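You operate a simulated robot arm through the tools that you are given. There is no shell and no other tool.

You are at the controls of a simulated robot arm. One attempt, no reset.

## Task
Put the two small boxes that the parts card names in the tool bench's orange tray.
Fine: they are in the tool bench's middle drawer; shut it again.

It is judged by the outcome, as a careful person would: the job done as asked, and still so three seconds after it is handed in. It fails if anything else is knocked over, pushed out of place, dropped, spilled or broken.

## Robot
A 6-joint arm with a two-finger parallel gripper, fixed in place. Base frame: the origin is at the foot of the arm, x ahead of it, y to its left, z up. Readings come in m, degrees, newtons and seconds.
Its first joint turns from -166.0 to 166.0 degrees. Payload 3.91 kg.
The tool frame sits at the grasp point between the pads (the TCP): z along the fingers, y along the line on which they close. The tips reach 0.03 m beyond it. Largest opening 0.11 m; finger width 0.02, thickness 0.01; the body of the gripper, 0.048 by 0.112 m, starts 0.055 m behind the TCP.
Orientation is that of the tool frame in the base frame, as a unit quaternion [x, y, z, w]. With the fingers straight down and closing along the base's y, the tool's x points along the base's -x, its y along +y and its z along -z.

## Interface
- The arm moves only by the tool arm_command. Its argument "moves" is a list of rows, each a list of 3 entries, a list of its own where there are three numbers: the shift along the tool's x, y, z in units of 300 mm (1.0 is 300 mm), then the turn, a rotation vector about the tool's x, y, z in units of 45 degrees (1.0 is 45 degrees), then the finger opening in m, from 0 to 0.11. In form: [[[dx, dy, dz], [wx, wy, wz], hand], ...]. A call has 1 to 20 rows; each row is the pose to reach, as a shift and turn from the pose commanded when the call began, along the tool's axes at that moment. A call with a number of a shift or a turn outside -1 to 1 is refused whole. Each row takes 0.2 s and may step no farther than 0.05 m and 8.6 degrees from the row before; otherwise, or with a gripper value out of range, the whole call is refused. Where a pose cannot be reached the arm comes as near as it can. A force on the tool above 40 N (or 10 N above the force at the start of the call, whichever is more), or a blocked arm, ends the call early, and 0.2 s more pass. Each finger travels about 0.108 m/s and halts on what it meets, pressing with about 26 N; the grip force reading is that of the motor and also rises with nothing between the fingers. The clock runs only during rows and for 0.2 s after the last one: add rows that repeat a pose to give the fingers time. The reply holds the time, the measured pose of the TCP, the force on the tool along the base axes, the opening and the grip force, in the units named above and with some noise, with the torque about the TCP (base axes, N m) and any sound that the robot's microphone picked up.
- Cameras (640 x 400 px; columns grow to the right, rows downward): "scene" is fixed at [0.0524, 0.499, 1.2351]; the picture's right is [0.22, -0.98, 0.00], its down [-0.26, -0.06, -0.96] and it looks along [0.94, 0.21, -0.27] (base axes); focal length 214 px, centre (320, 200). "wrist" rides on the gripper at [0.072, 0.017, -0.103] in the tool frame; the picture's right is [-0.23, 0.97, 0.00], its down [-0.76, -0.18, -0.62] and it looks along [-0.61, -0.14, 0.78] (tool axes); focal length 222 px, centre (320, 200). There is no depth. A picture from a camera that has moved, and an enlarged one, comes with that camera's place and axes in the base frame and with its lens.
- grab_frame(camera): a new picture of that camera. The clock stands still meanwhile.
- close_up(camera, box): a new picture of the part [left, top, right, bottom] of that camera's present view, enlarged. The clock stands still meanwhile.
- hand_in(): hands the job in; it is judged then, once.

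Places have to be worked out from the pictures, the camera data and where the tool is seen. Open the gripper and draw the arm clear of the work before you hand the job in, unless the task says otherwise.

The tools are called after "Call:" by a JSON object that holds its "fn" and its "kwargs". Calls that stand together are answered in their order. arm_command: Moves the arm, as the interface text tells. Its arguments: {"type":"object","properties":{"moves":{"type":"array","items":{"type":"array"}}},"required":["moves"]} The other tools are called the same way: grab_frame (camera) takes a picture; close_up (camera, box) takes an enlarged picture of a part of a camera's view; hand_in () hands the job in.

At the start:

```text
time: 0.0
tcp_pos: [0.6835, 0.0705, 1.1608]
orientation: [0.001, 1.0, 0.0, 0.001]
contact_force: [-0.5, -0.2, 1.1]
ft_torque: [0.01, 0.01, 0.02]
grip_width: 0.1099
gripper_force: 0.0
```

scene: 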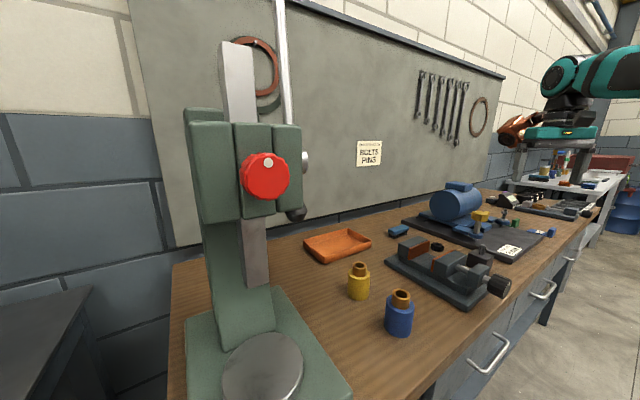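
wrist: 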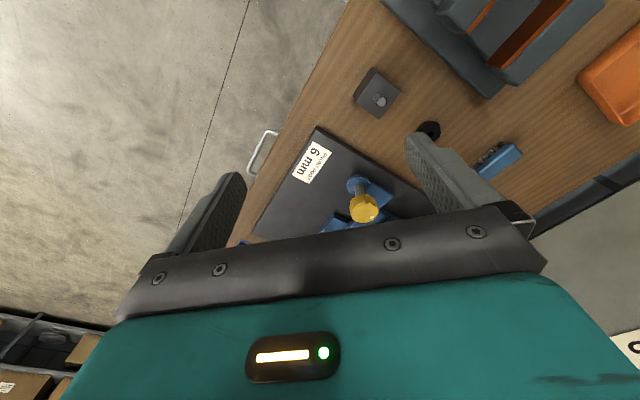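

The scene camera shows a bench with drawers on its front, an orange tray and a card on the wall panel that reads something like "BOLTS / PINS". I'll enlarge the card, the tray and the drawer fronts before moving anything.

Call:
{"fn": "close_up", "kwargs": {"camera": "scene", "box": [340, 130, 400, 175]}}

Call:
{"fn": "close_up", "kwargs": {"camera": "scene", "box": [420, 200, 640, 400]}}

Call:
{"fn": "close_up", "kwargs": {"camera": "scene", "box": [290, 180, 560, 350]}}

Call:
{"fn": "close_up", "kwargs": {"camera": "wrist", "box": [120, 0, 640, 260]}}

```text
8.89 times, centred on (370, 152) of scene
camera zoom: at [0.0524, 0.499, 1.2351], right [0.22, -0.98, 0.0], down [-0.26, -0.06, -0.96], along [0.94, 0.21, -0.27], focal length 1906 px, centre (-124, 622)
```

zoom: 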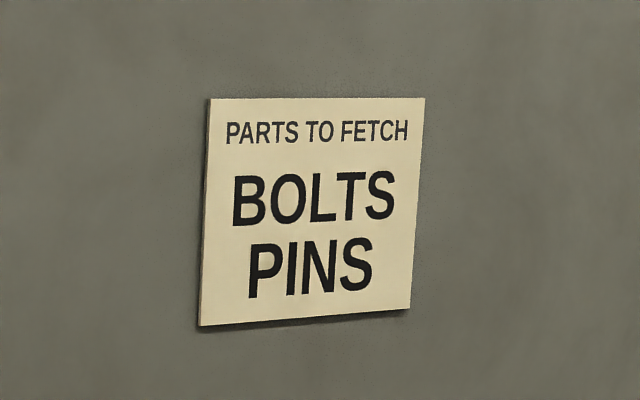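

```text
2.00 times, centred on (530, 300) of scene
camera zoom: at [0.0524, 0.499, 1.2351], right [0.22, -0.98, 0.0], down [-0.26, -0.06, -0.96], along [0.94, 0.21, -0.27], focal length 429 px, centre (-100, 0)
```

zoom: 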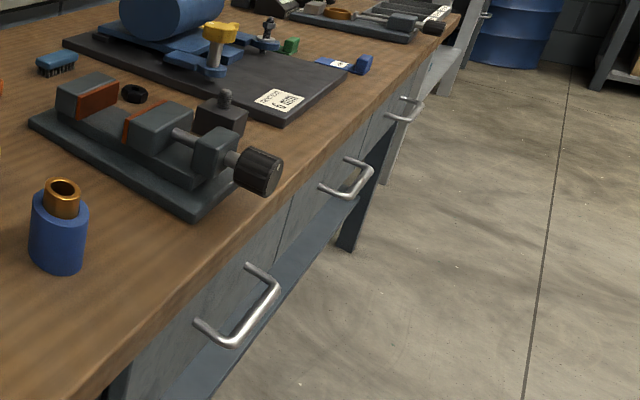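

```text
2.35 times, centred on (425, 265) of scene
camera zoom: at [0.0524, 0.499, 1.2351], right [0.22, -0.98, 0.0], down [-0.26, -0.06, -0.96], along [0.94, 0.21, -0.27], focal length 505 px, centre (73, 47)
```

zoom: 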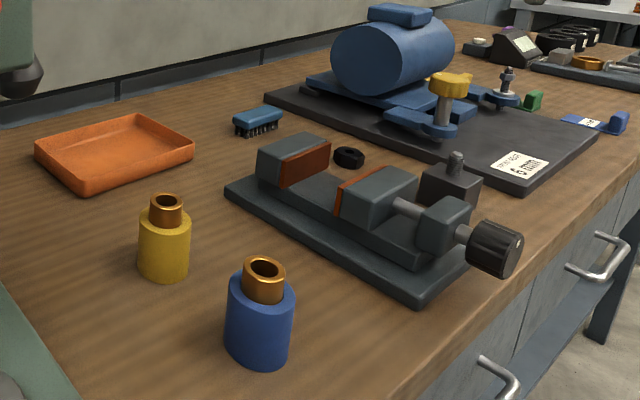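

```text
1.23 times, centred on (380, 130) of wrist
camera zoom: at [0.6115, 0.0867, 1.2648], right [0.23, 0.97, 0.0], down [0.76, -0.18, 0.62], along [0.61, -0.14, -0.78], focal length 273 px, centre (246, 286)
```

zoom: 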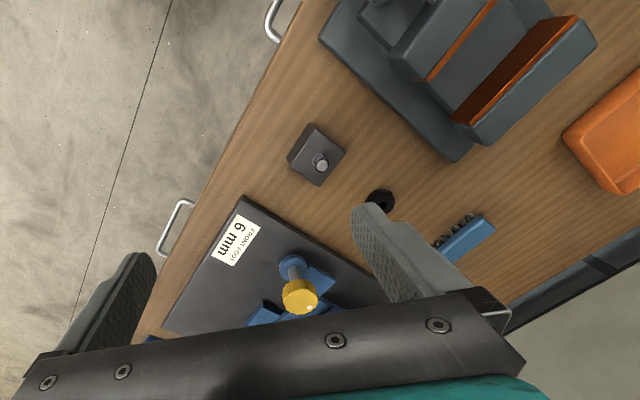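

The card lists BOLTS and PINS. I can see three handles in a row along this bench's front, and the other bench seems to be further away, so I'll enlarge those areas to count the drawers and be sure which one is in the middle.

Call:
{"fn": "close_up", "kwargs": {"camera": "scene", "box": [520, 140, 640, 215]}}

Call:
{"fn": "close_up", "kwargs": {"camera": "scene", "box": [440, 200, 620, 312]}}

Call:
{"fn": "close_up", "kwargs": {"camera": "scene", "box": [360, 280, 560, 400]}}

Call:
{"fn": "close_up", "kwargs": {"camera": "wrist", "box": [200, 0, 440, 240]}}

```text
5.33 times, centred on (580, 178) of scene
camera zoom: at [0.0524, 0.499, 1.2351], right [0.22, -0.98, 0.0], down [-0.26, -0.06, -0.96], along [0.94, 0.21, -0.27], focal length 1144 px, centre (-1067, 320)
```

zoom: 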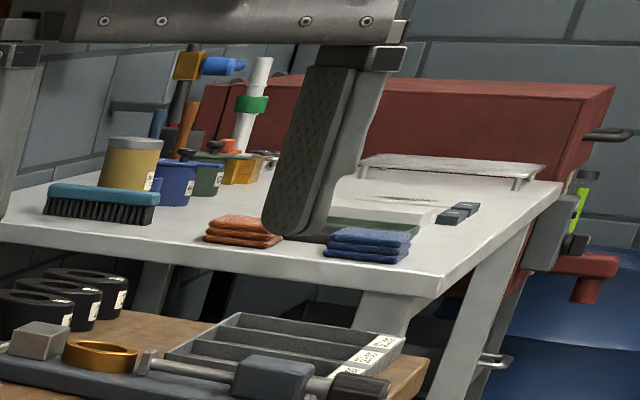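

```text
3.56 times, centred on (530, 256) of scene
camera zoom: at [0.0524, 0.499, 1.2351], right [0.22, -0.98, 0.0], down [-0.26, -0.06, -0.96], along [0.94, 0.21, -0.27], focal length 763 px, centre (-427, 1)
```

zoom: 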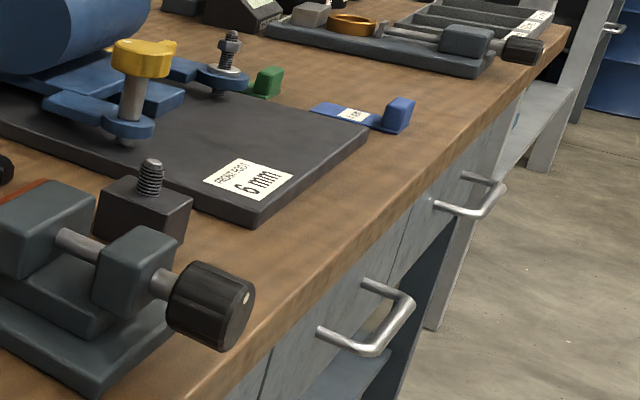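

```text
3.20 times, centred on (460, 340) of scene
camera zoom: at [0.0524, 0.499, 1.2351], right [0.22, -0.98, 0.0], down [-0.26, -0.06, -0.96], along [0.94, 0.21, -0.27], focal length 686 px, centre (-128, -248)
```

zoom: 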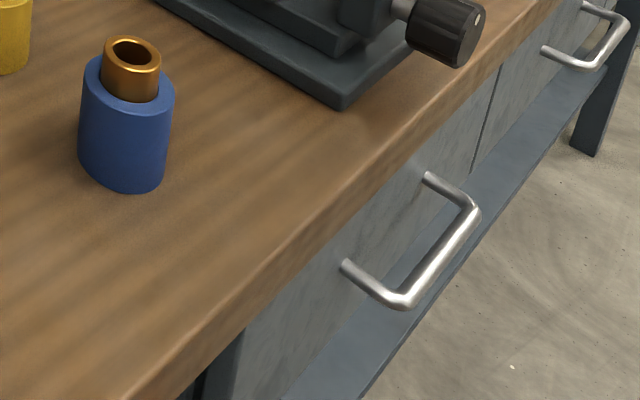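

```text
1.67 times, centred on (320, 120) of wrist
camera zoom: at [0.6115, 0.0867, 1.2648], right [0.23, 0.97, 0.0], down [0.76, -0.18, 0.62], along [0.61, -0.14, -0.78], focal length 370 px, centre (320, 333)
```

zoom: 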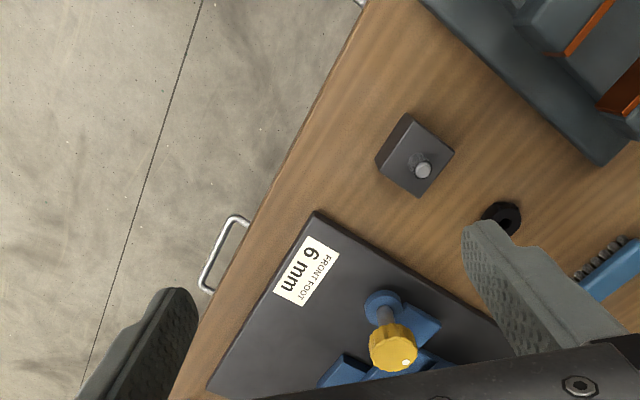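

The handles sit at roughly (0.53, 0.18), (0.83, -0.11) and (1.14, -0.43), z about 0.74, along a bench front that runs at 45°. Before committing I'll back off and turn the wrist camera to face the drawer fronts, to check which is really the middle one.

Call:
{"fn": "arm_command", "kwargs": {"moves": [[[0.08, -0.1, 0], [0, 0, -0.11], 0.11], [[0.16, -0.2, 0], [0, 0, -0.22], 0.11], [[0.24, -0.3, 0], [0, 0, -0.33], 0.11], [[0.32, -0.4, 0], [0, 0, -0.44], 0.11], [[0.4, -0.5, 0], [0, 0, -0.55], 0.11], [[0.48, -0.6, 0], [0, 0, -0.66], 0.11], [[0.56, -0.7, 0], [0, 0, -0.77], 0.11], [[0.64, -0.8, 0], [0, 0, -0.88], 0.11], [[0.72, -0.9, 0], [0, 0, -1.0], 0.11]]}}

Call:
{"fn": "grab_frame", "kwargs": {"camera": "wrist"}}

Call:
{"fn": "grab_frame", "kwargs": {"camera": "scene"}}

```text
time: 2.0
tcp_pos: [0.4676, -0.1992, 1.1605]
orientation: [-0.384, 0.923, -0.001, 0.0]
contact_force: [0.3, 0.1, 0.4]
ft_torque: [0.01, -0.01, 0.03]
grip_width: 0.1099
gripper_force: 0.1
```

```text
taken
camera wrist: at [0.405, -0.2376, 1.2637], right [-0.53, 0.85, 0.0], down [0.66, 0.41, 0.62], along [0.53, 0.33, -0.78], focal length 222 px, centre (320, 200)
```

wrist: 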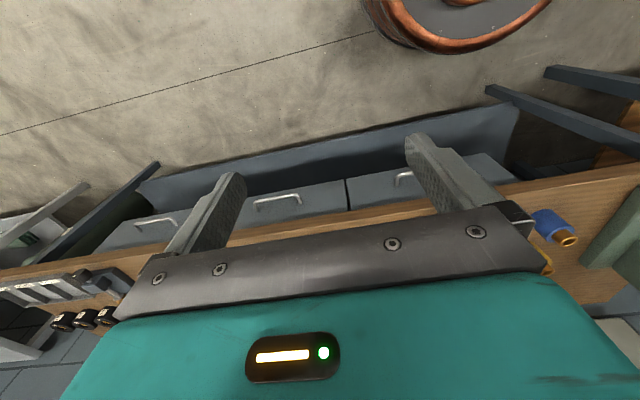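

```text
taken
```

scene: 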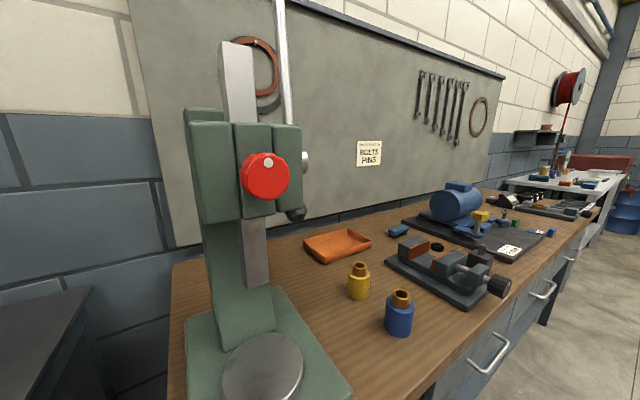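

From this side the bench shows exactly three drawers between its dark-blue legs, and the middle handle matches B, near (0.82, -0.12, 0.74). I'll enlarge the view to get precise handle positions.

Call:
{"fn": "close_up", "kwargs": {"camera": "wrist", "box": [80, 130, 560, 290]}}

Call:
{"fn": "close_up", "kwargs": {"camera": "wrist", "box": [230, 160, 370, 250]}}

Call:
{"fn": "close_up", "kwargs": {"camera": "scene", "box": [510, 260, 570, 310]}}

```text
1.33 times, centred on (320, 210) of wrist
camera zoom: at [0.405, -0.2376, 1.2637], right [-0.53, 0.85, 0.0], down [0.66, 0.41, 0.62], along [0.53, 0.33, -0.78], focal length 296 px, centre (320, 187)
```

zoom: 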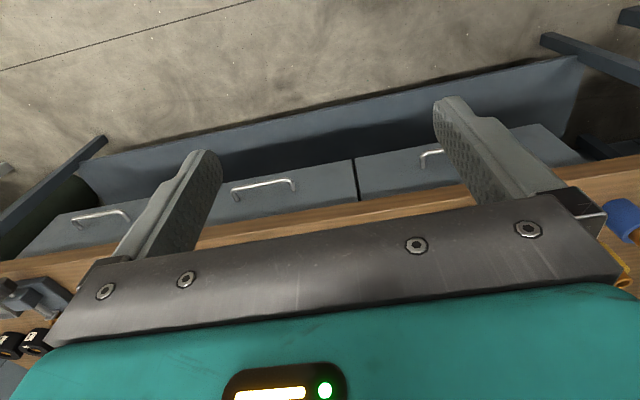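

```text
4.44 times, centred on (300, 205) of wrist
camera zoom: at [0.405, -0.2376, 1.2637], right [-0.53, 0.85, 0.0], down [0.66, 0.41, 0.62], along [0.53, 0.33, -0.78], focal length 987 px, centre (409, 178)
```

zoom: 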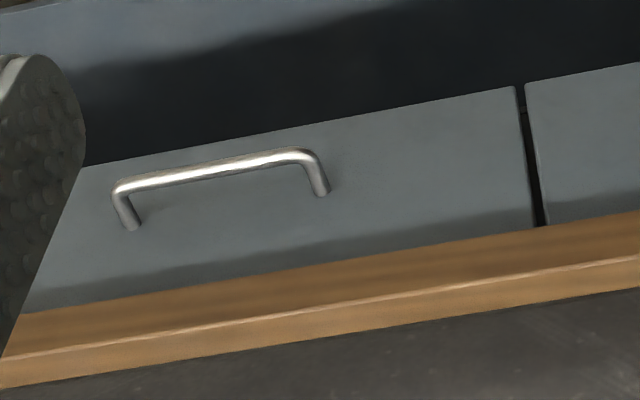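

```text
8.00 times, centred on (540, 285) of scene
camera zoom: at [0.0524, 0.499, 1.2351], right [0.22, -0.98, 0.0], down [-0.26, -0.06, -0.96], along [0.94, 0.21, -0.27], focal length 1716 px, centre (-1440, -480)
```

zoom: 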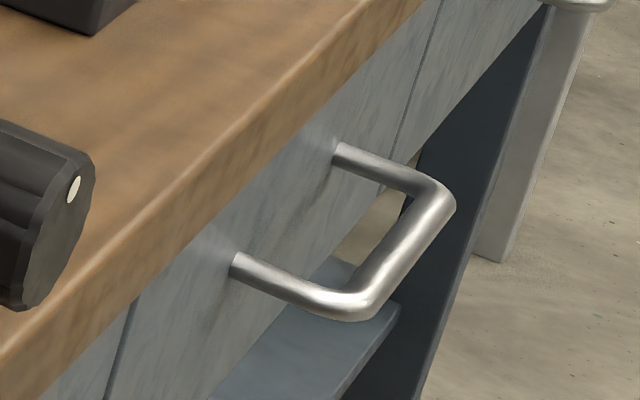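

The middle drawer's bar is centred near (0.834, -0.134, 0.731). It runs along the bench and stands about 33 mm off the panel. I plan to grip it with the tool horizontal and the fingers above and below it, so I'll start turning the tool while moving out in front of the handle, well clear of the bench.

Call:
{"fn": "arm_command", "kwargs": {"moves": [[[-0.079, -0.089, 0.067], [0.096, -0.096, -0.096], 0.11], [[-0.157, -0.177, 0.133], [0.192, -0.192, -0.192], 0.11], [[-0.236, -0.266, 0.2], [0.289, -0.289, -0.289], 0.11], [[-0.315, -0.354, 0.267], [0.385, -0.385, -0.385], 0.11], [[-0.393, -0.443, 0.333], [0.481, -0.481, -0.481], 0.11], [[-0.472, -0.532, 0.4], [0.577, -0.577, -0.577], 0.11], [[-0.55, -0.62, 0.467], [0.674, -0.674, -0.674], 0.11], [[-0.629, -0.709, 0.533], [0.77, -0.77, -0.77], 0.11]]}}

Call:
{"fn": "grab_frame", "kwargs": {"camera": "wrist"}}

Call:
{"fn": "grab_frame", "kwargs": {"camera": "scene"}}

```text
time: 3.8
tcp_pos: [0.7511, -0.2158, 1.0013]
orientation: [-0.598, 0.689, -0.159, 0.378]
contact_force: [-0.8, 0.7, 0.7]
ft_torque: [-0.03, -0.01, -0.02]
grip_width: 0.1101
gripper_force: 0.0
```

```text
taken
camera wrist: at [0.6659, -0.3054, 1.0358], right [-0.69, 0.44, -0.58], down [-0.32, 0.53, 0.79], along [0.65, 0.72, -0.22], focal length 222 px, centre (320, 200)
```

wrist: 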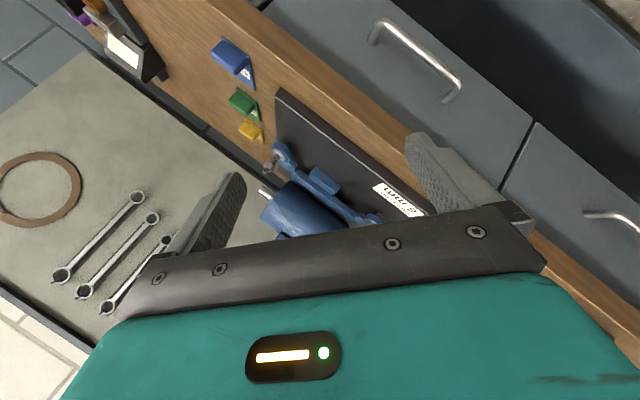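

```text
taken
```

scene: 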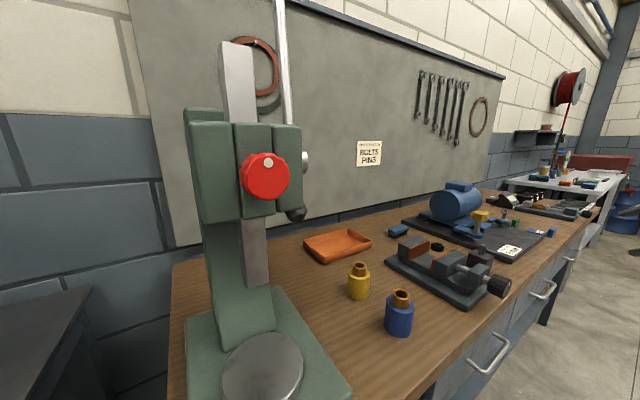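

The pose tracked exactly, and the middle handle is in view. Now the second half of the turn, in place.

Call:
{"fn": "arm_command", "kwargs": {"moves": [[[0, 0, 0], [0.096, -0.096, -0.096], 0.11], [[0, 0, 0], [0.192, -0.192, -0.192], 0.11], [[0, 0, 0], [0.289, -0.289, -0.289], 0.11], [[0, 0, 0], [0.385, -0.385, -0.385], 0.11], [[0, 0, 0], [0.481, -0.481, -0.481], 0.11], [[0, 0, 0], [0.577, -0.577, -0.577], 0.11], [[0, 0, 0], [0.674, -0.674, -0.674], 0.11], [[0, 0, 0], [0.77, -0.77, -0.77], 0.11]]}}

Call:
{"fn": "grab_frame", "kwargs": {"camera": "wrist"}}

Call:
{"fn": "grab_frame", "kwargs": {"camera": "scene"}}

```text
time: 5.6
tcp_pos: [0.7508, -0.217, 1.0048]
orientation: [0.644, -0.525, 0.211, -0.515]
contact_force: [0.4, 0.2, -0.5]
ft_torque: [0.02, 0.0, -0.01]
grip_width: 0.1102
gripper_force: 0.0
out of reach, approached as far as the arm can: row 4, 5, 6, 7, 8
```

```text
taken
camera wrist: at [0.6867, -0.3259, 1.0103], right [-0.53, 0.28, -0.8], down [-0.7, 0.39, 0.6], along [0.48, 0.88, -0.01], focal length 222 px, centre (320, 200)
```

wrist: 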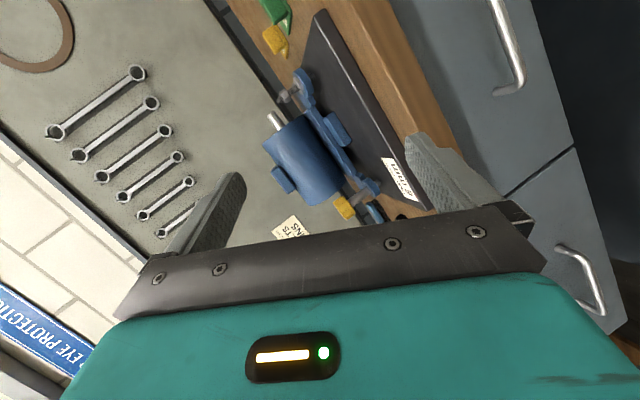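

```text
taken
```

scene: 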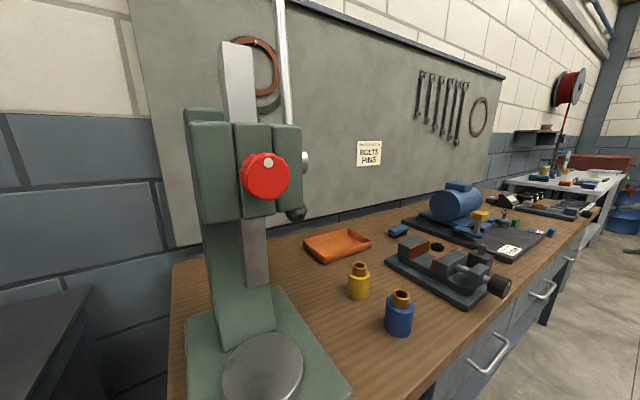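

The wrist hit a joint limit partway, with the tool pitched about 22° down and yawed to 28°. Rolling the other way should need much less wrist rotation, so I'll undo this turn first and check what pose the commands are measured from.

Call:
{"fn": "arm_command", "kwargs": {"moves": [[[0, 0, 0], [-0.096, 0.096, 0.096], 0.11], [[0, 0, 0], [-0.192, 0.192, 0.192], 0.11], [[0, 0, 0], [-0.289, 0.289, 0.289], 0.11], [[0, 0, 0], [-0.385, 0.385, 0.385], 0.11], [[0, 0, 0], [-0.481, 0.481, 0.481], 0.11], [[0, 0, 0], [-0.577, 0.577, 0.577], 0.11], [[0, 0, 0], [-0.674, 0.674, 0.674], 0.11], [[0, 0, 0], [-0.77, 0.77, 0.77], 0.11]]}}

```text
time: 7.4
tcp_pos: [0.7527, -0.217, 1.0062]
orientation: [-0.493, 0.851, -0.069, 0.167]
contact_force: [0.1, 0.3, 0.7]
ft_torque: [-0.01, 0.02, -0.01]
grip_width: 0.11
gripper_force: 0.0
```

Commands count from the clamped pose, so I now know the true orientation. I'll turn 114° in three steps to a pose tilted 40° below horizontal toward the bench, with the closing axis across the bar and the opposite roll.

Call:
{"fn": "arm_command", "kwargs": {"moves": [[[0, 0, 0], [-0.0508, -0.0336, 0.1581], 0.11], [[0, 0, 0], [-0.1017, -0.0671, 0.3162], 0.11], [[0, 0, 0], [-0.1525, -0.1007, 0.4744], 0.11], [[0, 0, 0], [-0.2034, -0.1342, 0.6325], 0.11], [[0, 0, 0], [-0.2542, -0.1678, 0.7906], 0.11]]}}

Call:
{"fn": "arm_command", "kwargs": {"moves": [[[0, 0, 0], [-0.0508, -0.0336, 0.1581], 0.11], [[0, 0, 0], [-0.1017, -0.0671, 0.3162], 0.11], [[0, 0, 0], [-0.1525, -0.1007, 0.4744], 0.11], [[0, 0, 0], [-0.2034, -0.1342, 0.6325], 0.11], [[0, 0, 0], [-0.2542, -0.1678, 0.7906], 0.11]]}}

Call:
{"fn": "arm_command", "kwargs": {"moves": [[[0, 0, 0], [-0.0508, -0.0336, 0.1581], 0.11], [[0, 0, 0], [-0.1017, -0.0671, 0.3162], 0.11], [[0, 0, 0], [-0.1525, -0.1007, 0.4744], 0.11], [[0, 0, 0], [-0.2034, -0.1342, 0.6325], 0.11], [[0, 0, 0], [-0.2542, -0.1678, 0.7906], 0.11]]}}

Call:
{"fn": "grab_frame", "kwargs": {"camera": "wrist"}}

```text
time: 8.6
tcp_pos: [0.7529, -0.217, 1.0053]
orientation: [-0.226, 0.951, 0.102, 0.186]
contact_force: [-0.2, -0.2, -0.1]
ft_torque: [-0.02, 0.02, 0.0]
grip_width: 0.1099
gripper_force: 0.0
```

```text
time: 9.8
tcp_pos: [0.7528, -0.2166, 1.004]
orientation: [0.063, 0.945, 0.261, 0.184]
contact_force: [0.4, 0.1, 0.0]
ft_torque: [0.04, 0.0, -0.02]
grip_width: 0.1101
gripper_force: 0.0
```

```text
time: 11.0
tcp_pos: [0.7529, -0.2162, 1.0055]
orientation: [0.346, 0.837, 0.391, 0.162]
contact_force: [0.0, -0.5, 0.3]
ft_torque: [-0.01, 0.03, -0.01]
grip_width: 0.1099
gripper_force: 0.0
```

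```text
taken
camera wrist: at [0.6532, -0.2141, 1.0847], right [0.6, 0.28, 0.75], down [0.12, -0.96, 0.26], along [0.79, -0.07, -0.61], focal length 222 px, centre (320, 200)
```

wrist: 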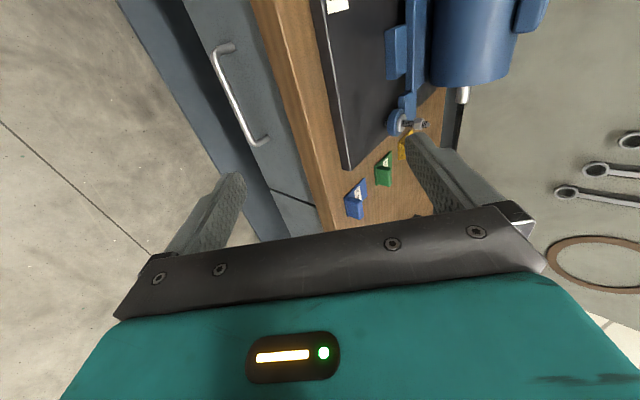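

The arm reached this orientation. I'll enlarge the middle handle in this view to refine its position before approaching.

Call:
{"fn": "close_up", "kwargs": {"camera": "wrist", "box": [190, 20, 350, 160]}}

Call:
{"fn": "close_up", "kwargs": {"camera": "scene", "box": [480, 220, 640, 320]}}

```text
2.86 times, centred on (270, 90) of wrist
camera zoom: at [0.6532, -0.2141, 1.0847], right [0.6, 0.28, 0.75], down [0.12, -0.96, 0.26], along [0.79, -0.07, -0.61], focal length 635 px, centre (463, 514)
```

zoom: 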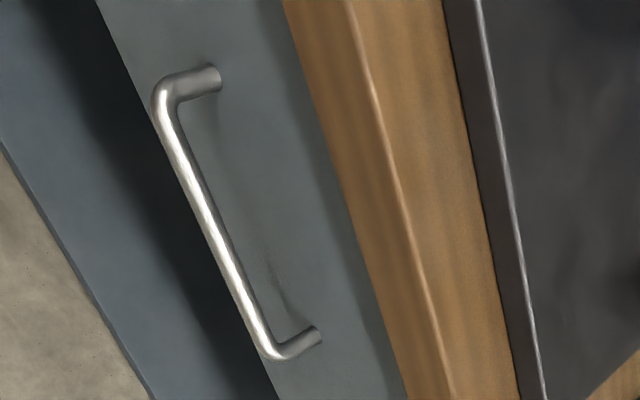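

```text
4.00 times, centred on (560, 270) of scene
camera zoom: at [0.0524, 0.499, 1.2351], right [0.22, -0.98, 0.0], down [-0.26, -0.06, -0.96], along [0.94, 0.21, -0.27], focal length 858 px, centre (-640, -80)
```

zoom: 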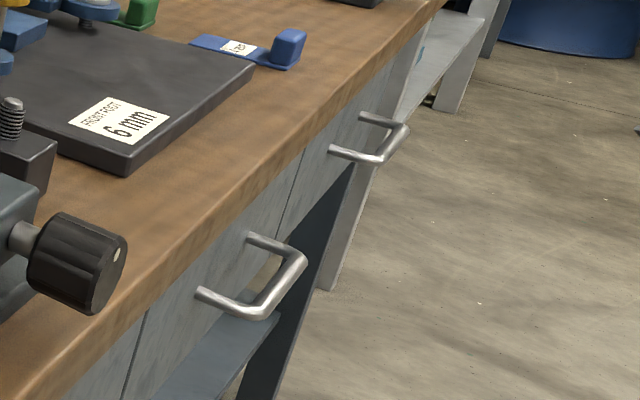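

Triangulating both views puts the bar centre at about (0.830, -0.130, 0.735), the panel at a perpendicular distance of about 0.527 m, and the bench top near z 0.85. I'll move to a pre-grasp point about 0.1 m short of the bar, along the tool axis, with the fingers part closed.

Call:
{"fn": "arm_command", "kwargs": {"moves": [[[0.004, -0.074, 0.091], [0, 0, 0], 0.08], [[0.007, -0.148, 0.182], [0, 0, 0], 0.06], [[0.01, -0.222, 0.274], [0, 0, 0], 0.04], [[0.014, -0.296, 0.365], [0, 0, 0], 0.036], [[0.018, -0.37, 0.456], [0, 0, 0], 0.036], [[0.021, -0.444, 0.547], [0, 0, 0], 0.036]]}}

Call:
{"fn": "grab_frame", "kwargs": {"camera": "wrist"}}

Call:
{"fn": "grab_frame", "kwargs": {"camera": "scene"}}

```text
time: 12.4
tcp_pos: [0.7764, -0.1857, 0.7966]
orientation: [0.345, 0.838, 0.391, 0.162]
contact_force: [-1.2, -0.2, 1.3]
ft_torque: [0.01, -0.02, -0.03]
grip_width: 0.0359
gripper_force: 0.1
```

```text
taken
camera wrist: at [0.6769, -0.1817, 0.8759], right [0.6, 0.28, 0.75], down [0.12, -0.96, 0.26], along [0.79, -0.07, -0.61], focal length 222 px, centre (320, 200)
```

wrist: 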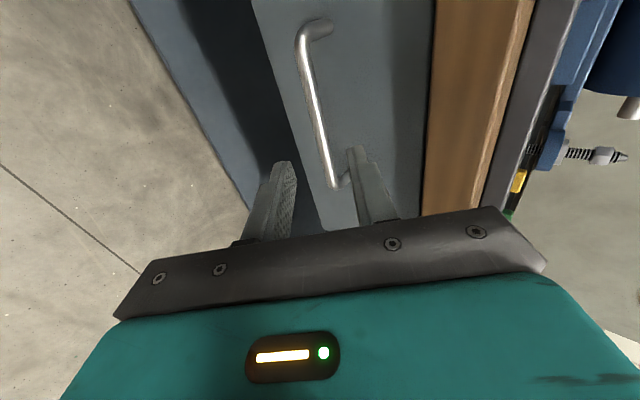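

```text
taken
```

scene: 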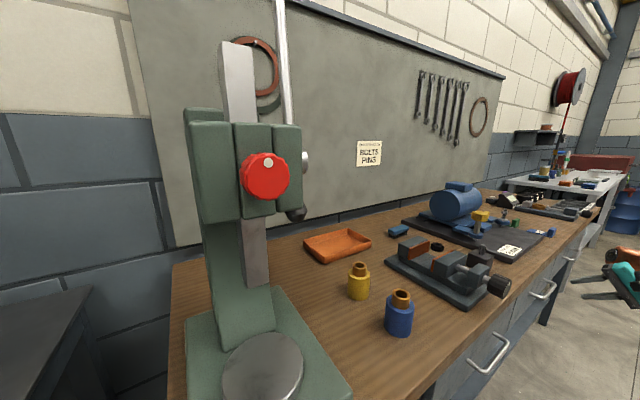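

The close view puts the bar at about (0.828, -0.128, 0.735), straight ahead along the tool axis. I'll advance 55 mm, stopping just short, and check that the bar lies between the fingertips.

Call:
{"fn": "arm_command", "kwargs": {"moves": [[[0.003, 0.002, 0.06], [0, 0, 0], 0.036], [[0.006, 0.003, 0.12], [0, 0, 0], 0.036], [[0.008, 0.004, 0.183], [0, 0, 0], 0.036]]}}

Call:
{"fn": "close_up", "kwargs": {"camera": "wrist", "box": [200, 40, 480, 240]}}

Call:
{"fn": "grab_frame", "kwargs": {"camera": "scene"}}

```text
time: 13.2
tcp_pos: [0.8057, -0.1522, 0.7646]
orientation: [0.346, 0.837, 0.391, 0.161]
contact_force: [-0.9, 0.1, 0.2]
ft_torque: [-0.02, -0.01, -0.01]
grip_width: 0.036
gripper_force: 0.0
```

```text
2.00 times, centred on (340, 140) of wrist
camera zoom: at [0.7054, -0.1491, 0.8434], right [0.6, 0.28, 0.75], down [0.12, -0.96, 0.26], along [0.79, -0.07, -0.61], focal length 444 px, centre (280, 320)
```

zoom: 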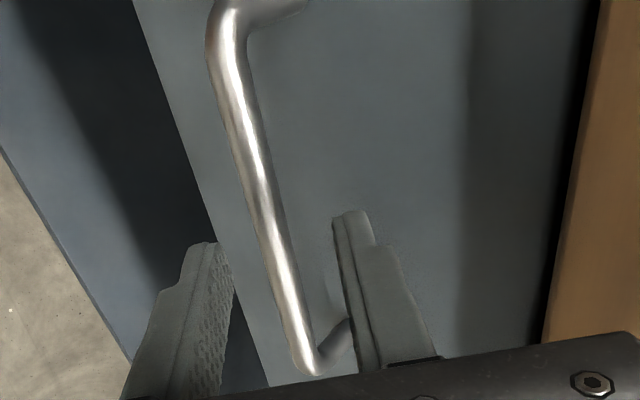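

```text
taken
```

scene: 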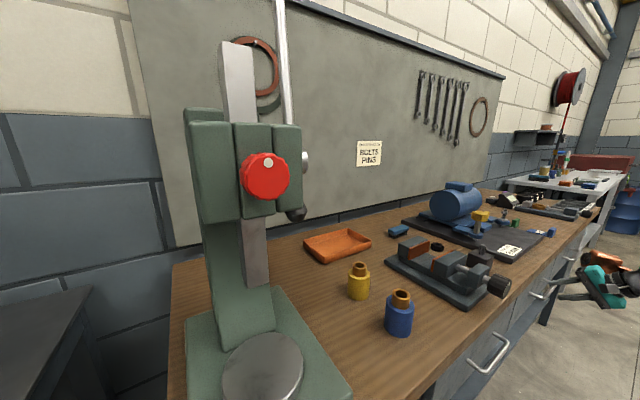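

The bar sits between the fingertips, about 3–4 mm toward the lower finger. I'll shift by that amount, go the last 26 mm, and close on the bar.

Call:
{"fn": "arm_command", "kwargs": {"moves": [[[0, -0.006, 0.03], [0, 0, 0], 0.036], [[0, -0.012, 0.06], [0, 0, 0], 0.036], [[0, -0.012, 0.087], [0, 0, 0], 0.036], [[0, -0.012, 0.087], [0, 0, 0], 0.036]]}}

Call:
{"fn": "close_up", "kwargs": {"camera": "wrist", "box": [200, 40, 480, 240]}}

Call:
{"fn": "close_up", "kwargs": {"camera": "scene", "box": [500, 220, 640, 320]}}

```text
time: 14.2
tcp_pos: [0.8174, -0.1393, 0.7442]
orientation: [0.347, 0.837, 0.391, 0.162]
contact_force: [0.1, -0.3, -0.1]
ft_torque: [-0.03, 0.0, -0.03]
grip_width: 0.036
gripper_force: 0.1
```

```text
2.00 times, centred on (340, 140) of wrist
camera zoom: at [0.7177, -0.1361, 0.8232], right [0.6, 0.28, 0.75], down [0.12, -0.96, 0.26], along [0.79, -0.07, -0.61], focal length 444 px, centre (280, 320)
```

zoom: 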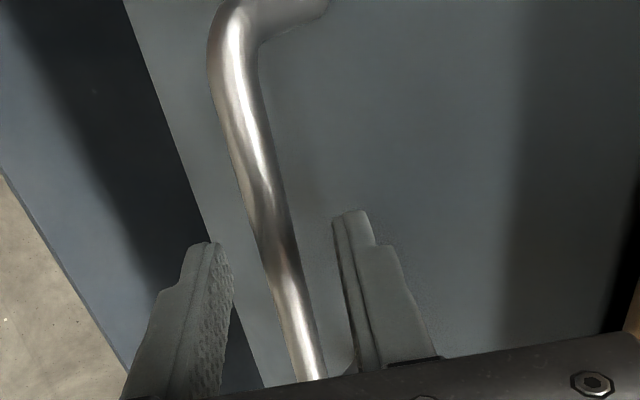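

```text
4.00 times, centred on (570, 270) of scene
camera zoom: at [0.0524, 0.499, 1.2351], right [0.22, -0.98, 0.0], down [-0.26, -0.06, -0.96], along [0.94, 0.21, -0.27], focal length 858 px, centre (-680, -80)
```

zoom: 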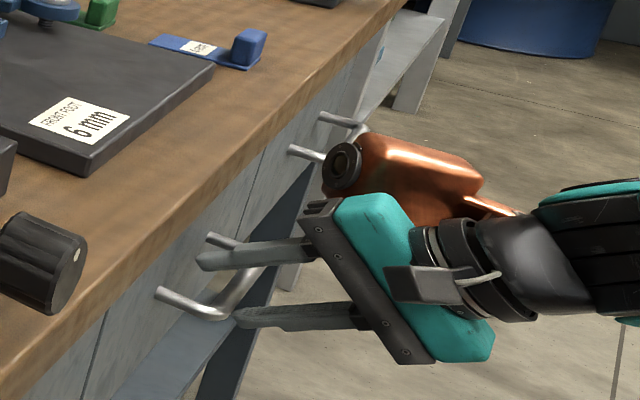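

Seen from the scene camera the fingers straddle the bar, one above and one below, with no contact force. I also notice a copper-coloured housing mounted on the gripper opposite the camera, which I must keep clear of things later. Now I close on the bar.

Call:
{"fn": "arm_command", "kwargs": {"moves": [[[0, 0, 0], [0, 0, 0], 0.02], [[0, 0, 0], [0, 0, 0], 0.005], [[0, 0, 0], [0, 0, 0], 0.005], [[0, 0, 0], [0, 0, 0], 0.005]]}}

Call:
{"fn": "close_up", "kwargs": {"camera": "scene", "box": [500, 220, 640, 320]}}

```text
time: 15.2
tcp_pos: [0.817, -0.1388, 0.7461]
orientation: [0.346, 0.837, 0.391, 0.162]
contact_force: [1.9, -0.8, 16.1]
ft_torque: [0.1, -0.21, 0.39]
grip_width: 0.0117
gripper_force: 45.3
```

```text
4.00 times, centred on (570, 270) of scene
camera zoom: at [0.0524, 0.499, 1.2351], right [0.22, -0.98, 0.0], down [-0.26, -0.06, -0.96], along [0.94, 0.21, -0.27], focal length 858 px, centre (-680, -80)
```

zoom: 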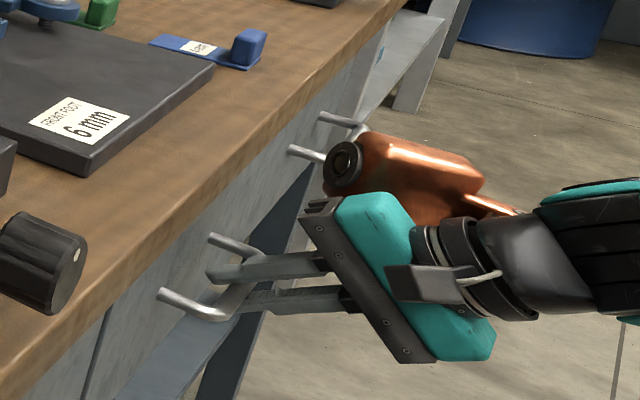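

The grip is on the bar (11.7 mm), though the 16 N upward reaction suggests the bar sits slightly high of centre. I'll ease up 2 mm and pull straight out toward the robot, slowly at first.

Call:
{"fn": "arm_command", "kwargs": {"moves": [[[0, 0.005, -0.0043], [0, 0, 0], 0.005], [[0, -0.0207, -0.0349], [0, 0, 0], 0.005], [[0, -0.0464, -0.0655], [0, 0, 0], 0.005], [[0, -0.0721, -0.0961], [0, 0, 0], 0.005], [[0, -0.0978, -0.1267], [0, 0, 0], 0.005], [[0, -0.1235, -0.1573], [0, 0, 0], 0.005], [[0, -0.1492, -0.1879], [0, 0, 0], 0.005], [[0, -0.1749, -0.2185], [0, 0, 0], 0.005]]}}

Call:
{"fn": "grab_frame", "kwargs": {"camera": "wrist"}}

Call:
{"fn": "grab_frame", "kwargs": {"camera": "scene"}}

```text
time: 17.0
tcp_pos: [0.7583, -0.1972, 0.7455]
orientation: [0.346, 0.837, 0.391, 0.162]
contact_force: [-10.4, 9.4, -9.1]
ft_torque: [-0.24, -0.08, 0.22]
grip_width: 0.0118
gripper_force: 45.0
```

```text
taken
camera wrist: at [0.6592, -0.1948, 0.8244], right [0.6, 0.28, 0.75], down [0.12, -0.96, 0.26], along [0.79, -0.07, -0.61], focal length 222 px, centre (320, 200)
```

wrist: 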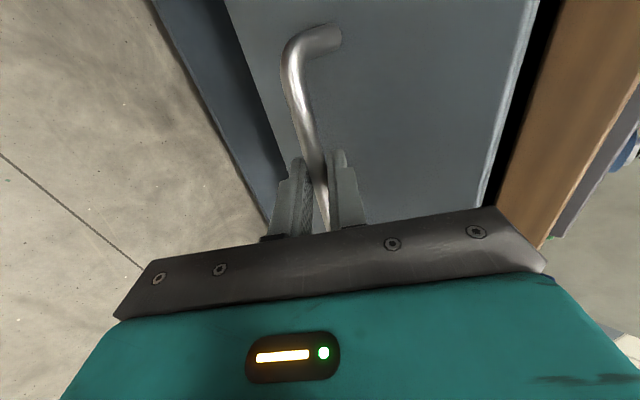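

```text
taken
```

scene: 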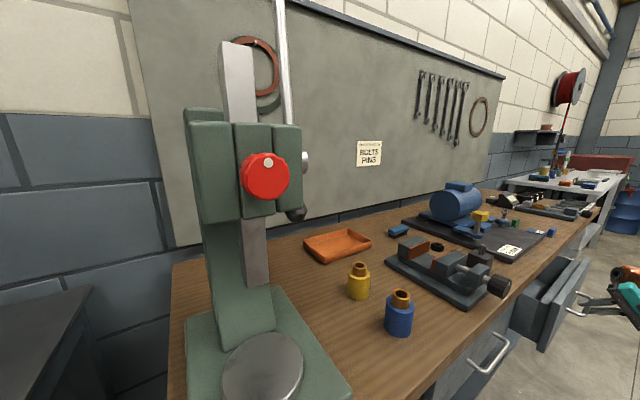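

The drawer slid out about 83 mm. There's a sideways load of about 14 N toward the left, so I'll continue pulling with a small bias that way.

Call:
{"fn": "arm_command", "kwargs": {"moves": [[[0.003, -0.0287, -0.0286], [0, 0, 0], 0.005], [[0.006, -0.0544, -0.0592], [0, 0, 0], 0.005], [[0.008, -0.0801, -0.0898], [0, 0, 0], 0.005], [[0.01, -0.1058, -0.1204], [0, 0, 0], 0.005], [[0.011, -0.1315, -0.151], [0, 0, 0], 0.005], [[0.012, -0.1572, -0.1816], [0, 0, 0], 0.005], [[0.013, -0.1829, -0.2122], [0, 0, 0], 0.005]]}}

Call:
{"fn": "grab_frame", "kwargs": {"camera": "wrist"}}

Call:
{"fn": "close_up", "kwargs": {"camera": "scene", "box": [480, 230, 640, 370]}}

```text
time: 18.6
tcp_pos: [0.6982, -0.2558, 0.7449]
orientation: [0.347, 0.837, 0.391, 0.163]
contact_force: [22.3, -23.2, 11.8]
ft_torque: [-0.33, -0.57, -0.28]
grip_width: 0.0117
gripper_force: 44.9
```

```text
taken
camera wrist: at [0.598, -0.2529, 0.8242], right [0.6, 0.28, 0.75], down [0.12, -0.96, 0.26], along [0.79, -0.07, -0.61], focal length 222 px, centre (320, 200)
```

wrist: 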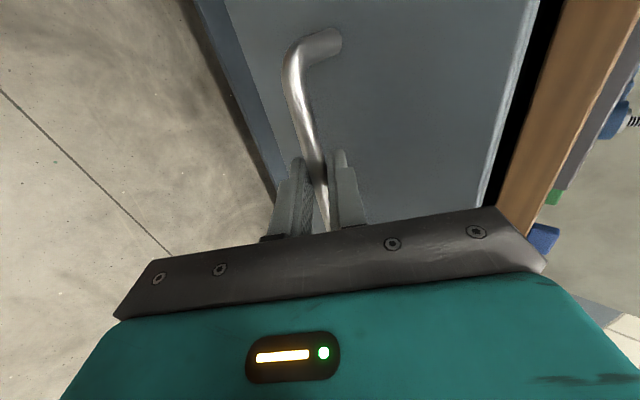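

```text
2.86 times, centred on (560, 300) of scene
camera zoom: at [0.0524, 0.499, 1.2351], right [0.22, -0.98, 0.0], down [-0.26, -0.06, -0.96], along [0.94, 0.21, -0.27], focal length 613 px, centre (-366, -86)
```

zoom: 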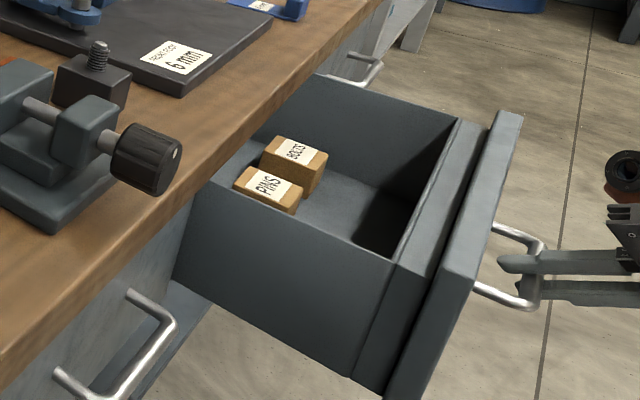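

The drawer is open about 168 mm and both labelled boxes, BOLTS and PINS, are visible near its back, about level with the bench edge. I overdid the sideways bias, so I'll take back about 2.7 mm and keep pulling to bring the boxes clear of the bench top.

Call:
{"fn": "arm_command", "kwargs": {"moves": [[[-0.005, 0, 0], [0, 0, 0], 0.005], [[-0.009, -0.0257, -0.0306], [0, 0, 0], 0.005], [[-0.009, -0.0514, -0.0612], [0, 0, 0], 0.005], [[-0.009, -0.0771, -0.0918], [0, 0, 0], 0.005], [[-0.009, -0.1028, -0.1224], [0, 0, 0], 0.005], [[-0.009, -0.1285, -0.153], [0, 0, 0], 0.005]]}}

Call:
{"fn": "close_up", "kwargs": {"camera": "scene", "box": [440, 220, 640, 390]}}

```text
time: 20.0
tcp_pos: [0.6567, -0.2977, 0.7438]
orientation: [0.346, 0.838, 0.391, 0.162]
contact_force: [-9.1, 9.3, 21.3]
ft_torque: [0.32, -0.09, 0.49]
grip_width: 0.0116
gripper_force: 45.1
```

```text
2.35 times, centred on (540, 305) of scene
camera zoom: at [0.0524, 0.499, 1.2351], right [0.22, -0.98, 0.0], down [-0.26, -0.06, -0.96], along [0.94, 0.21, -0.27], focal length 505 px, centre (-198, -47)
```

zoom: 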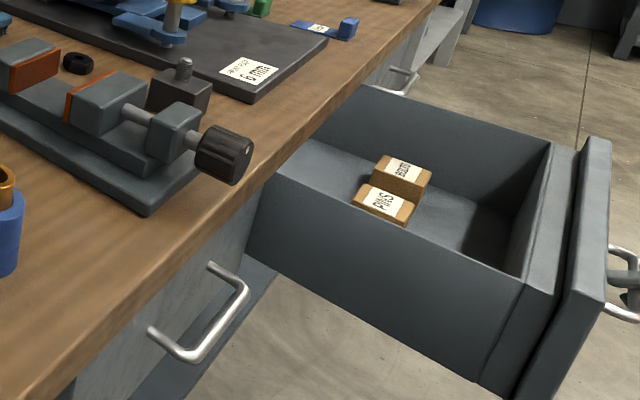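

It's open about 227 mm and still sliding freely. I'll pull another 60 mm, trimming 1 mm left and 1.5 mm up to relieve the side loads.

Call:
{"fn": "arm_command", "kwargs": {"moves": [[[0.003, 0.0038, -0.0032], [0, 0, 0], 0.005], [[0.003, -0.0219, -0.0338], [0, 0, 0], 0.005], [[0.003, -0.0476, -0.0644], [0, 0, 0], 0.005], [[0.003, -0.0733, -0.095], [0, 0, 0], 0.005], [[0.003, -0.099, -0.1256], [0, 0, 0], 0.005], [[0.003, -0.1247, -0.1562], [0, 0, 0], 0.005]]}}

Call:
{"fn": "close_up", "kwargs": {"camera": "scene", "box": [440, 220, 640, 390]}}

```text
time: 21.4
tcp_pos: [0.6128, -0.3417, 0.7452]
orientation: [0.346, 0.837, 0.392, 0.161]
contact_force: [-10.3, 9.2, -12.3]
ft_torque: [-0.28, -0.08, 0.18]
grip_width: 0.0115
gripper_force: 44.9
```

```text
2.35 times, centred on (540, 305) of scene
camera zoom: at [0.0524, 0.499, 1.2351], right [0.22, -0.98, 0.0], down [-0.26, -0.06, -0.96], along [0.94, 0.21, -0.27], focal length 505 px, centre (-198, -47)
```

zoom: 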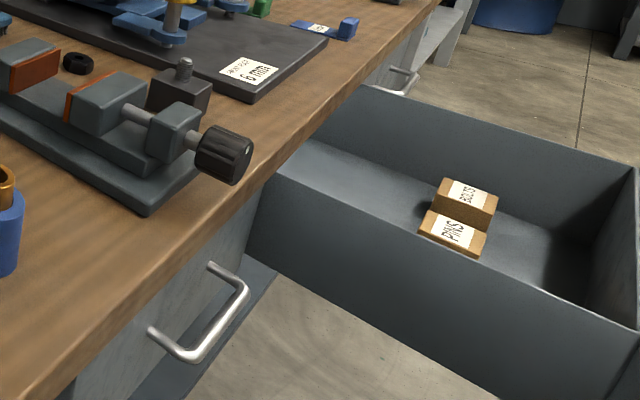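

The drawer is open about 289 mm, with both boxes well out from under the bench top, roughly at (0.747, -0.2) and (0.832, -0.28). I'll release the handle and back straight off along the tool axis.

Call:
{"fn": "arm_command", "kwargs": {"moves": [[[0, 0, 0], [0, 0, 0], 0.02], [[0, 0, 0], [0, 0, 0], 0.036], [[0, 0, 0], [0, 0, 0], 0.036], [[0, 0, -0.06], [0, 0, 0], 0.036], [[0, 0, -0.15], [0, 0, 0], 0.036], [[0, 0, -0.25], [0, 0, 0], 0.036], [[0, 0, -0.35], [0, 0, 0], 0.036]]}}

Call:
{"fn": "grab_frame", "kwargs": {"camera": "wrist"}}

Call:
{"fn": "grab_frame", "kwargs": {"camera": "scene"}}

```text
time: 23.0
tcp_pos: [0.5552, -0.3994, 0.8114]
orientation: [0.346, 0.837, 0.391, 0.162]
contact_force: [-0.6, -0.6, -0.5]
ft_torque: [-0.03, 0.0, 0.0]
grip_width: 0.0361
gripper_force: 0.0
```

```text
taken
camera wrist: at [0.456, -0.396, 0.8923], right [0.6, 0.28, 0.75], down [0.12, -0.96, 0.26], along [0.79, -0.07, -0.61], focal length 222 px, centre (320, 200)
```

wrist: 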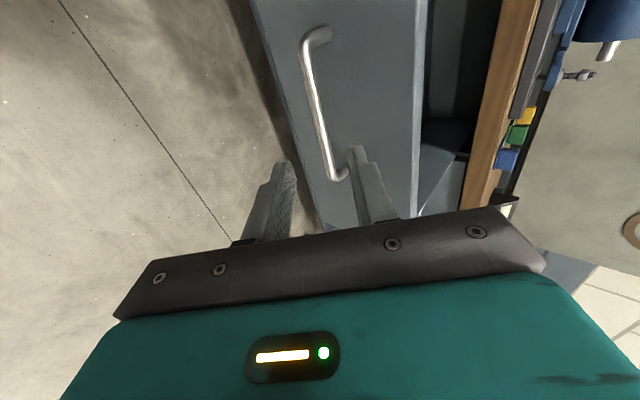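

```text
taken
```

scene: 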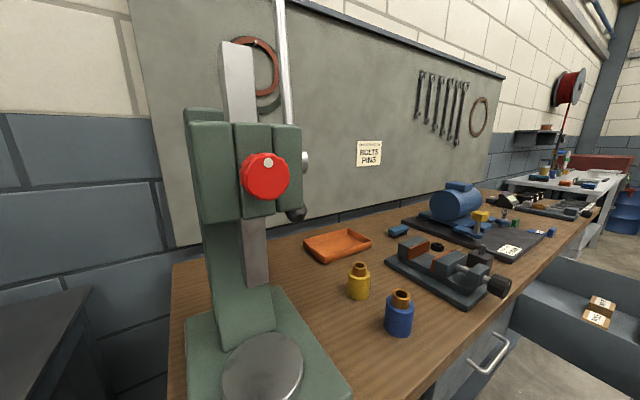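

The drawer stays open and the handle is free. I'll raise the arm clear and turn the tool back toward straight down, so I can look into the drawer from above and also see that copper housing in the scene view.

Call:
{"fn": "arm_command", "kwargs": {"moves": [[[0, 0.106, -0.089], [0.093, 0, 0], 0.05], [[0, 0.213, -0.178], [0.185, 0, 0], 0.08], [[0, 0.319, -0.267], [0.278, 0, 0], 0.11], [[0, 0.425, -0.356], [0.37, 0, 0], 0.11], [[0, 0.532, -0.445], [0.463, 0, 0], 0.11], [[0, 0.638, -0.534], [0.556, 0, 0], 0.11]]}}

Call:
{"fn": "arm_command", "kwargs": {"moves": [[[0, 0.121, 0.056], [0.111, 0, 0], 0.11], [[0, 0.242, 0.113], [0.222, 0, 0], 0.11], [[0, 0.362, 0.169], [0.333, 0, 0], 0.11], [[0, 0.483, 0.226], [0.444, 0, 0], 0.11], [[0, 0.604, 0.282], [0.556, 0, 0], 0.11]]}}

Call:
{"fn": "grab_frame", "kwargs": {"camera": "wrist"}}

Call:
{"fn": "grab_frame", "kwargs": {"camera": "scene"}}

```text
time: 24.4
tcp_pos: [0.5553, -0.3991, 1.0617]
orientation: [0.374, 0.902, 0.2, 0.083]
contact_force: [-0.1, -0.3, -0.1]
ft_torque: [0.05, 0.02, 0.02]
grip_width: 0.1101
gripper_force: 0.0
```

```text
time: 25.6
tcp_pos: [0.6979, -0.2578, 1.064]
orientation: [0.382, 0.924, 0.0, 0.0]
contact_force: [-0.3, 0.2, 1.7]
ft_torque: [0.03, -0.06, -0.02]
grip_width: 0.1098
gripper_force: 0.2
```

```text
taken
camera wrist: at [0.6586, -0.1948, 1.1674], right [0.85, 0.53, 0.0], down [0.41, -0.66, 0.62], along [0.33, -0.53, -0.78], focal length 222 px, centre (320, 200)
```

wrist: 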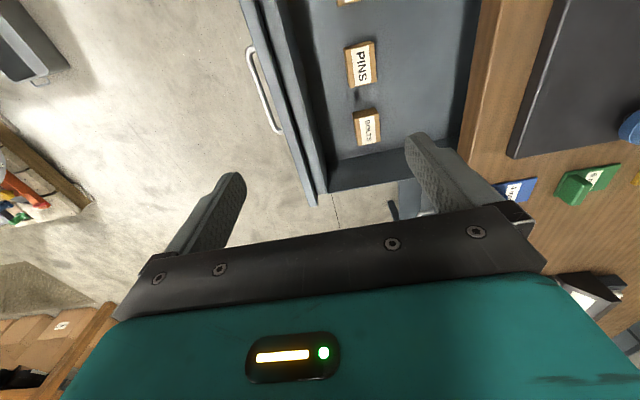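

```text
taken
```

scene: 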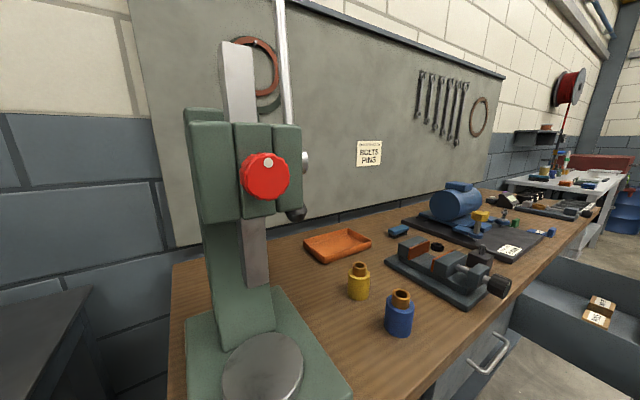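

From above I can see PINS, BOLTS and the edge of a third box further along the drawer. I'll slide left along the bench to see the whole drawer, and enlarge the boxes.

Call:
{"fn": "arm_command", "kwargs": {"moves": [[[0.15, 0, 0], [0, 0, 0], 0.11], [[0.3, 0, 0], [0, 0, 0], 0.11], [[0.45, 0, 0], [0, 0, 0], 0.11], [[0.6, 0, 0], [0, 0, 0], 0.11]]}}

Call:
{"fn": "grab_frame", "kwargs": {"camera": "wrist"}}

Call:
{"fn": "grab_frame", "kwargs": {"camera": "scene"}}

```text
time: 26.6
tcp_pos: [0.5686, -0.1339, 1.065]
orientation: [0.383, 0.924, 0.0, 0.0]
contact_force: [0.6, 0.0, -0.9]
ft_torque: [0.05, 0.06, 0.0]
grip_width: 0.1101
gripper_force: 0.1
```

```text
taken
camera wrist: at [0.5291, -0.0701, 1.1683], right [0.85, 0.53, 0.0], down [0.41, -0.66, 0.62], along [0.33, -0.53, -0.78], focal length 222 px, centre (320, 200)
```

wrist: 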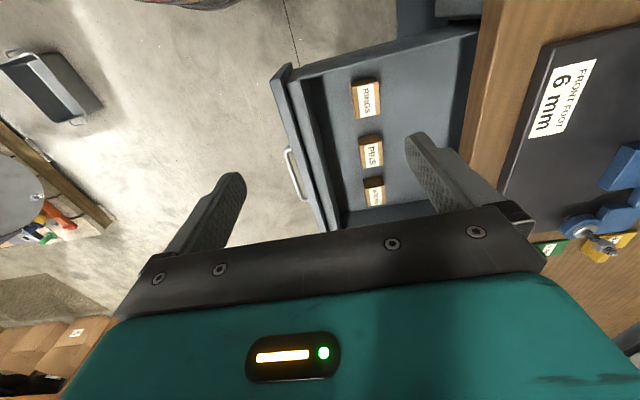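

```text
taken
```

scene: 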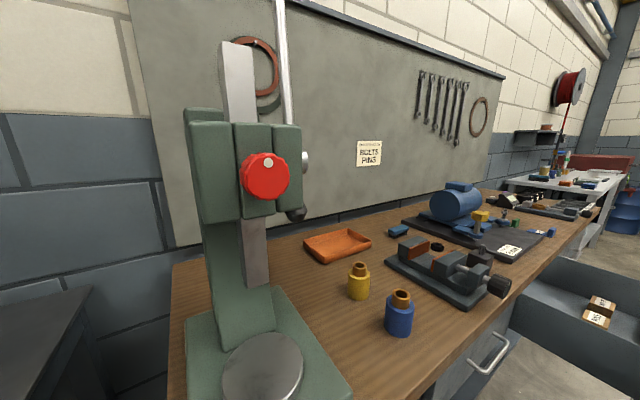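

Call:
{"fn": "close_up", "kwargs": {"camera": "wrist", "box": [270, 20, 500, 230]}}

```text
1.90 times, centred on (385, 125) of wrist
camera zoom: at [0.5291, -0.0701, 1.1683], right [0.85, 0.53, 0.0], down [0.41, -0.66, 0.62], along [0.33, -0.53, -0.78], focal length 423 px, centre (196, 343)
```

zoom: 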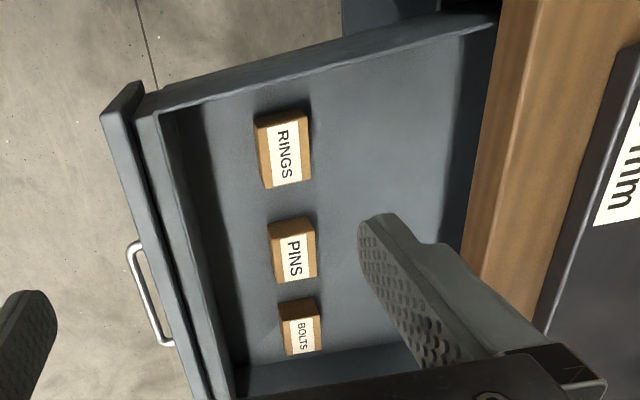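

The drawer holds RINGS, PINS and BOLTS. I need the last two, and RINGS must stay untouched. Before reaching in, I'll move the gripper into the scene camera's view to measure how far the copper housing sticks out.

Call:
{"fn": "arm_command", "kwargs": {"moves": [[[-0.015, 0.136, -0.031], [0, 0, 0], 0.11], [[-0.03, 0.271, -0.061], [0, 0, 0], 0.11], [[-0.045, 0.407, -0.092], [0, 0, 0], 0.11], [[-0.06, 0.543, -0.122], [0, 0, 0], 0.11], [[-0.074, 0.678, -0.153], [0, 0, 0], 0.11], [[-0.089, 0.814, -0.183], [0, 0, 0], 0.11]]}}

Call:
{"fn": "close_up", "kwargs": {"camera": "scene", "box": [470, 60, 640, 220]}}

Call:
{"fn": "grab_frame", "kwargs": {"camera": "wrist"}}

```text
time: 28.0
tcp_pos: [0.762, 0.0238, 1.1201]
orientation: [0.384, 0.923, 0.001, 0.002]
contact_force: [-0.8, -0.7, 1.4]
ft_torque: [0.02, -0.07, 0.01]
grip_width: 0.11
gripper_force: 0.0
```

```text
2.50 times, centred on (555, 140) of scene
camera zoom: at [0.0524, 0.499, 1.2351], right [0.22, -0.98, 0.0], down [-0.26, -0.06, -0.96], along [0.94, 0.21, -0.27], focal length 536 px, centre (-268, 350)
```

zoom: 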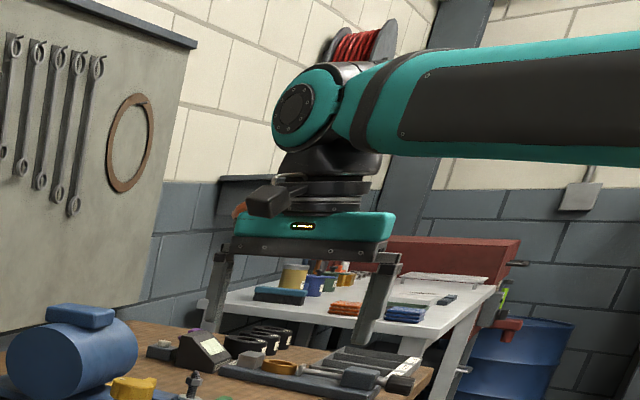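

```text
taken
camera wrist: at [0.7223, 0.0862, 1.2231], right [0.85, 0.53, 0.0], down [0.41, -0.66, 0.62], along [0.33, -0.53, -0.78], focal length 222 px, centre (320, 200)
```

wrist: 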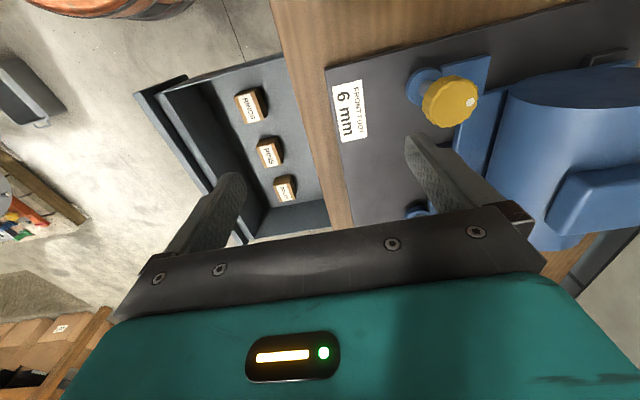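

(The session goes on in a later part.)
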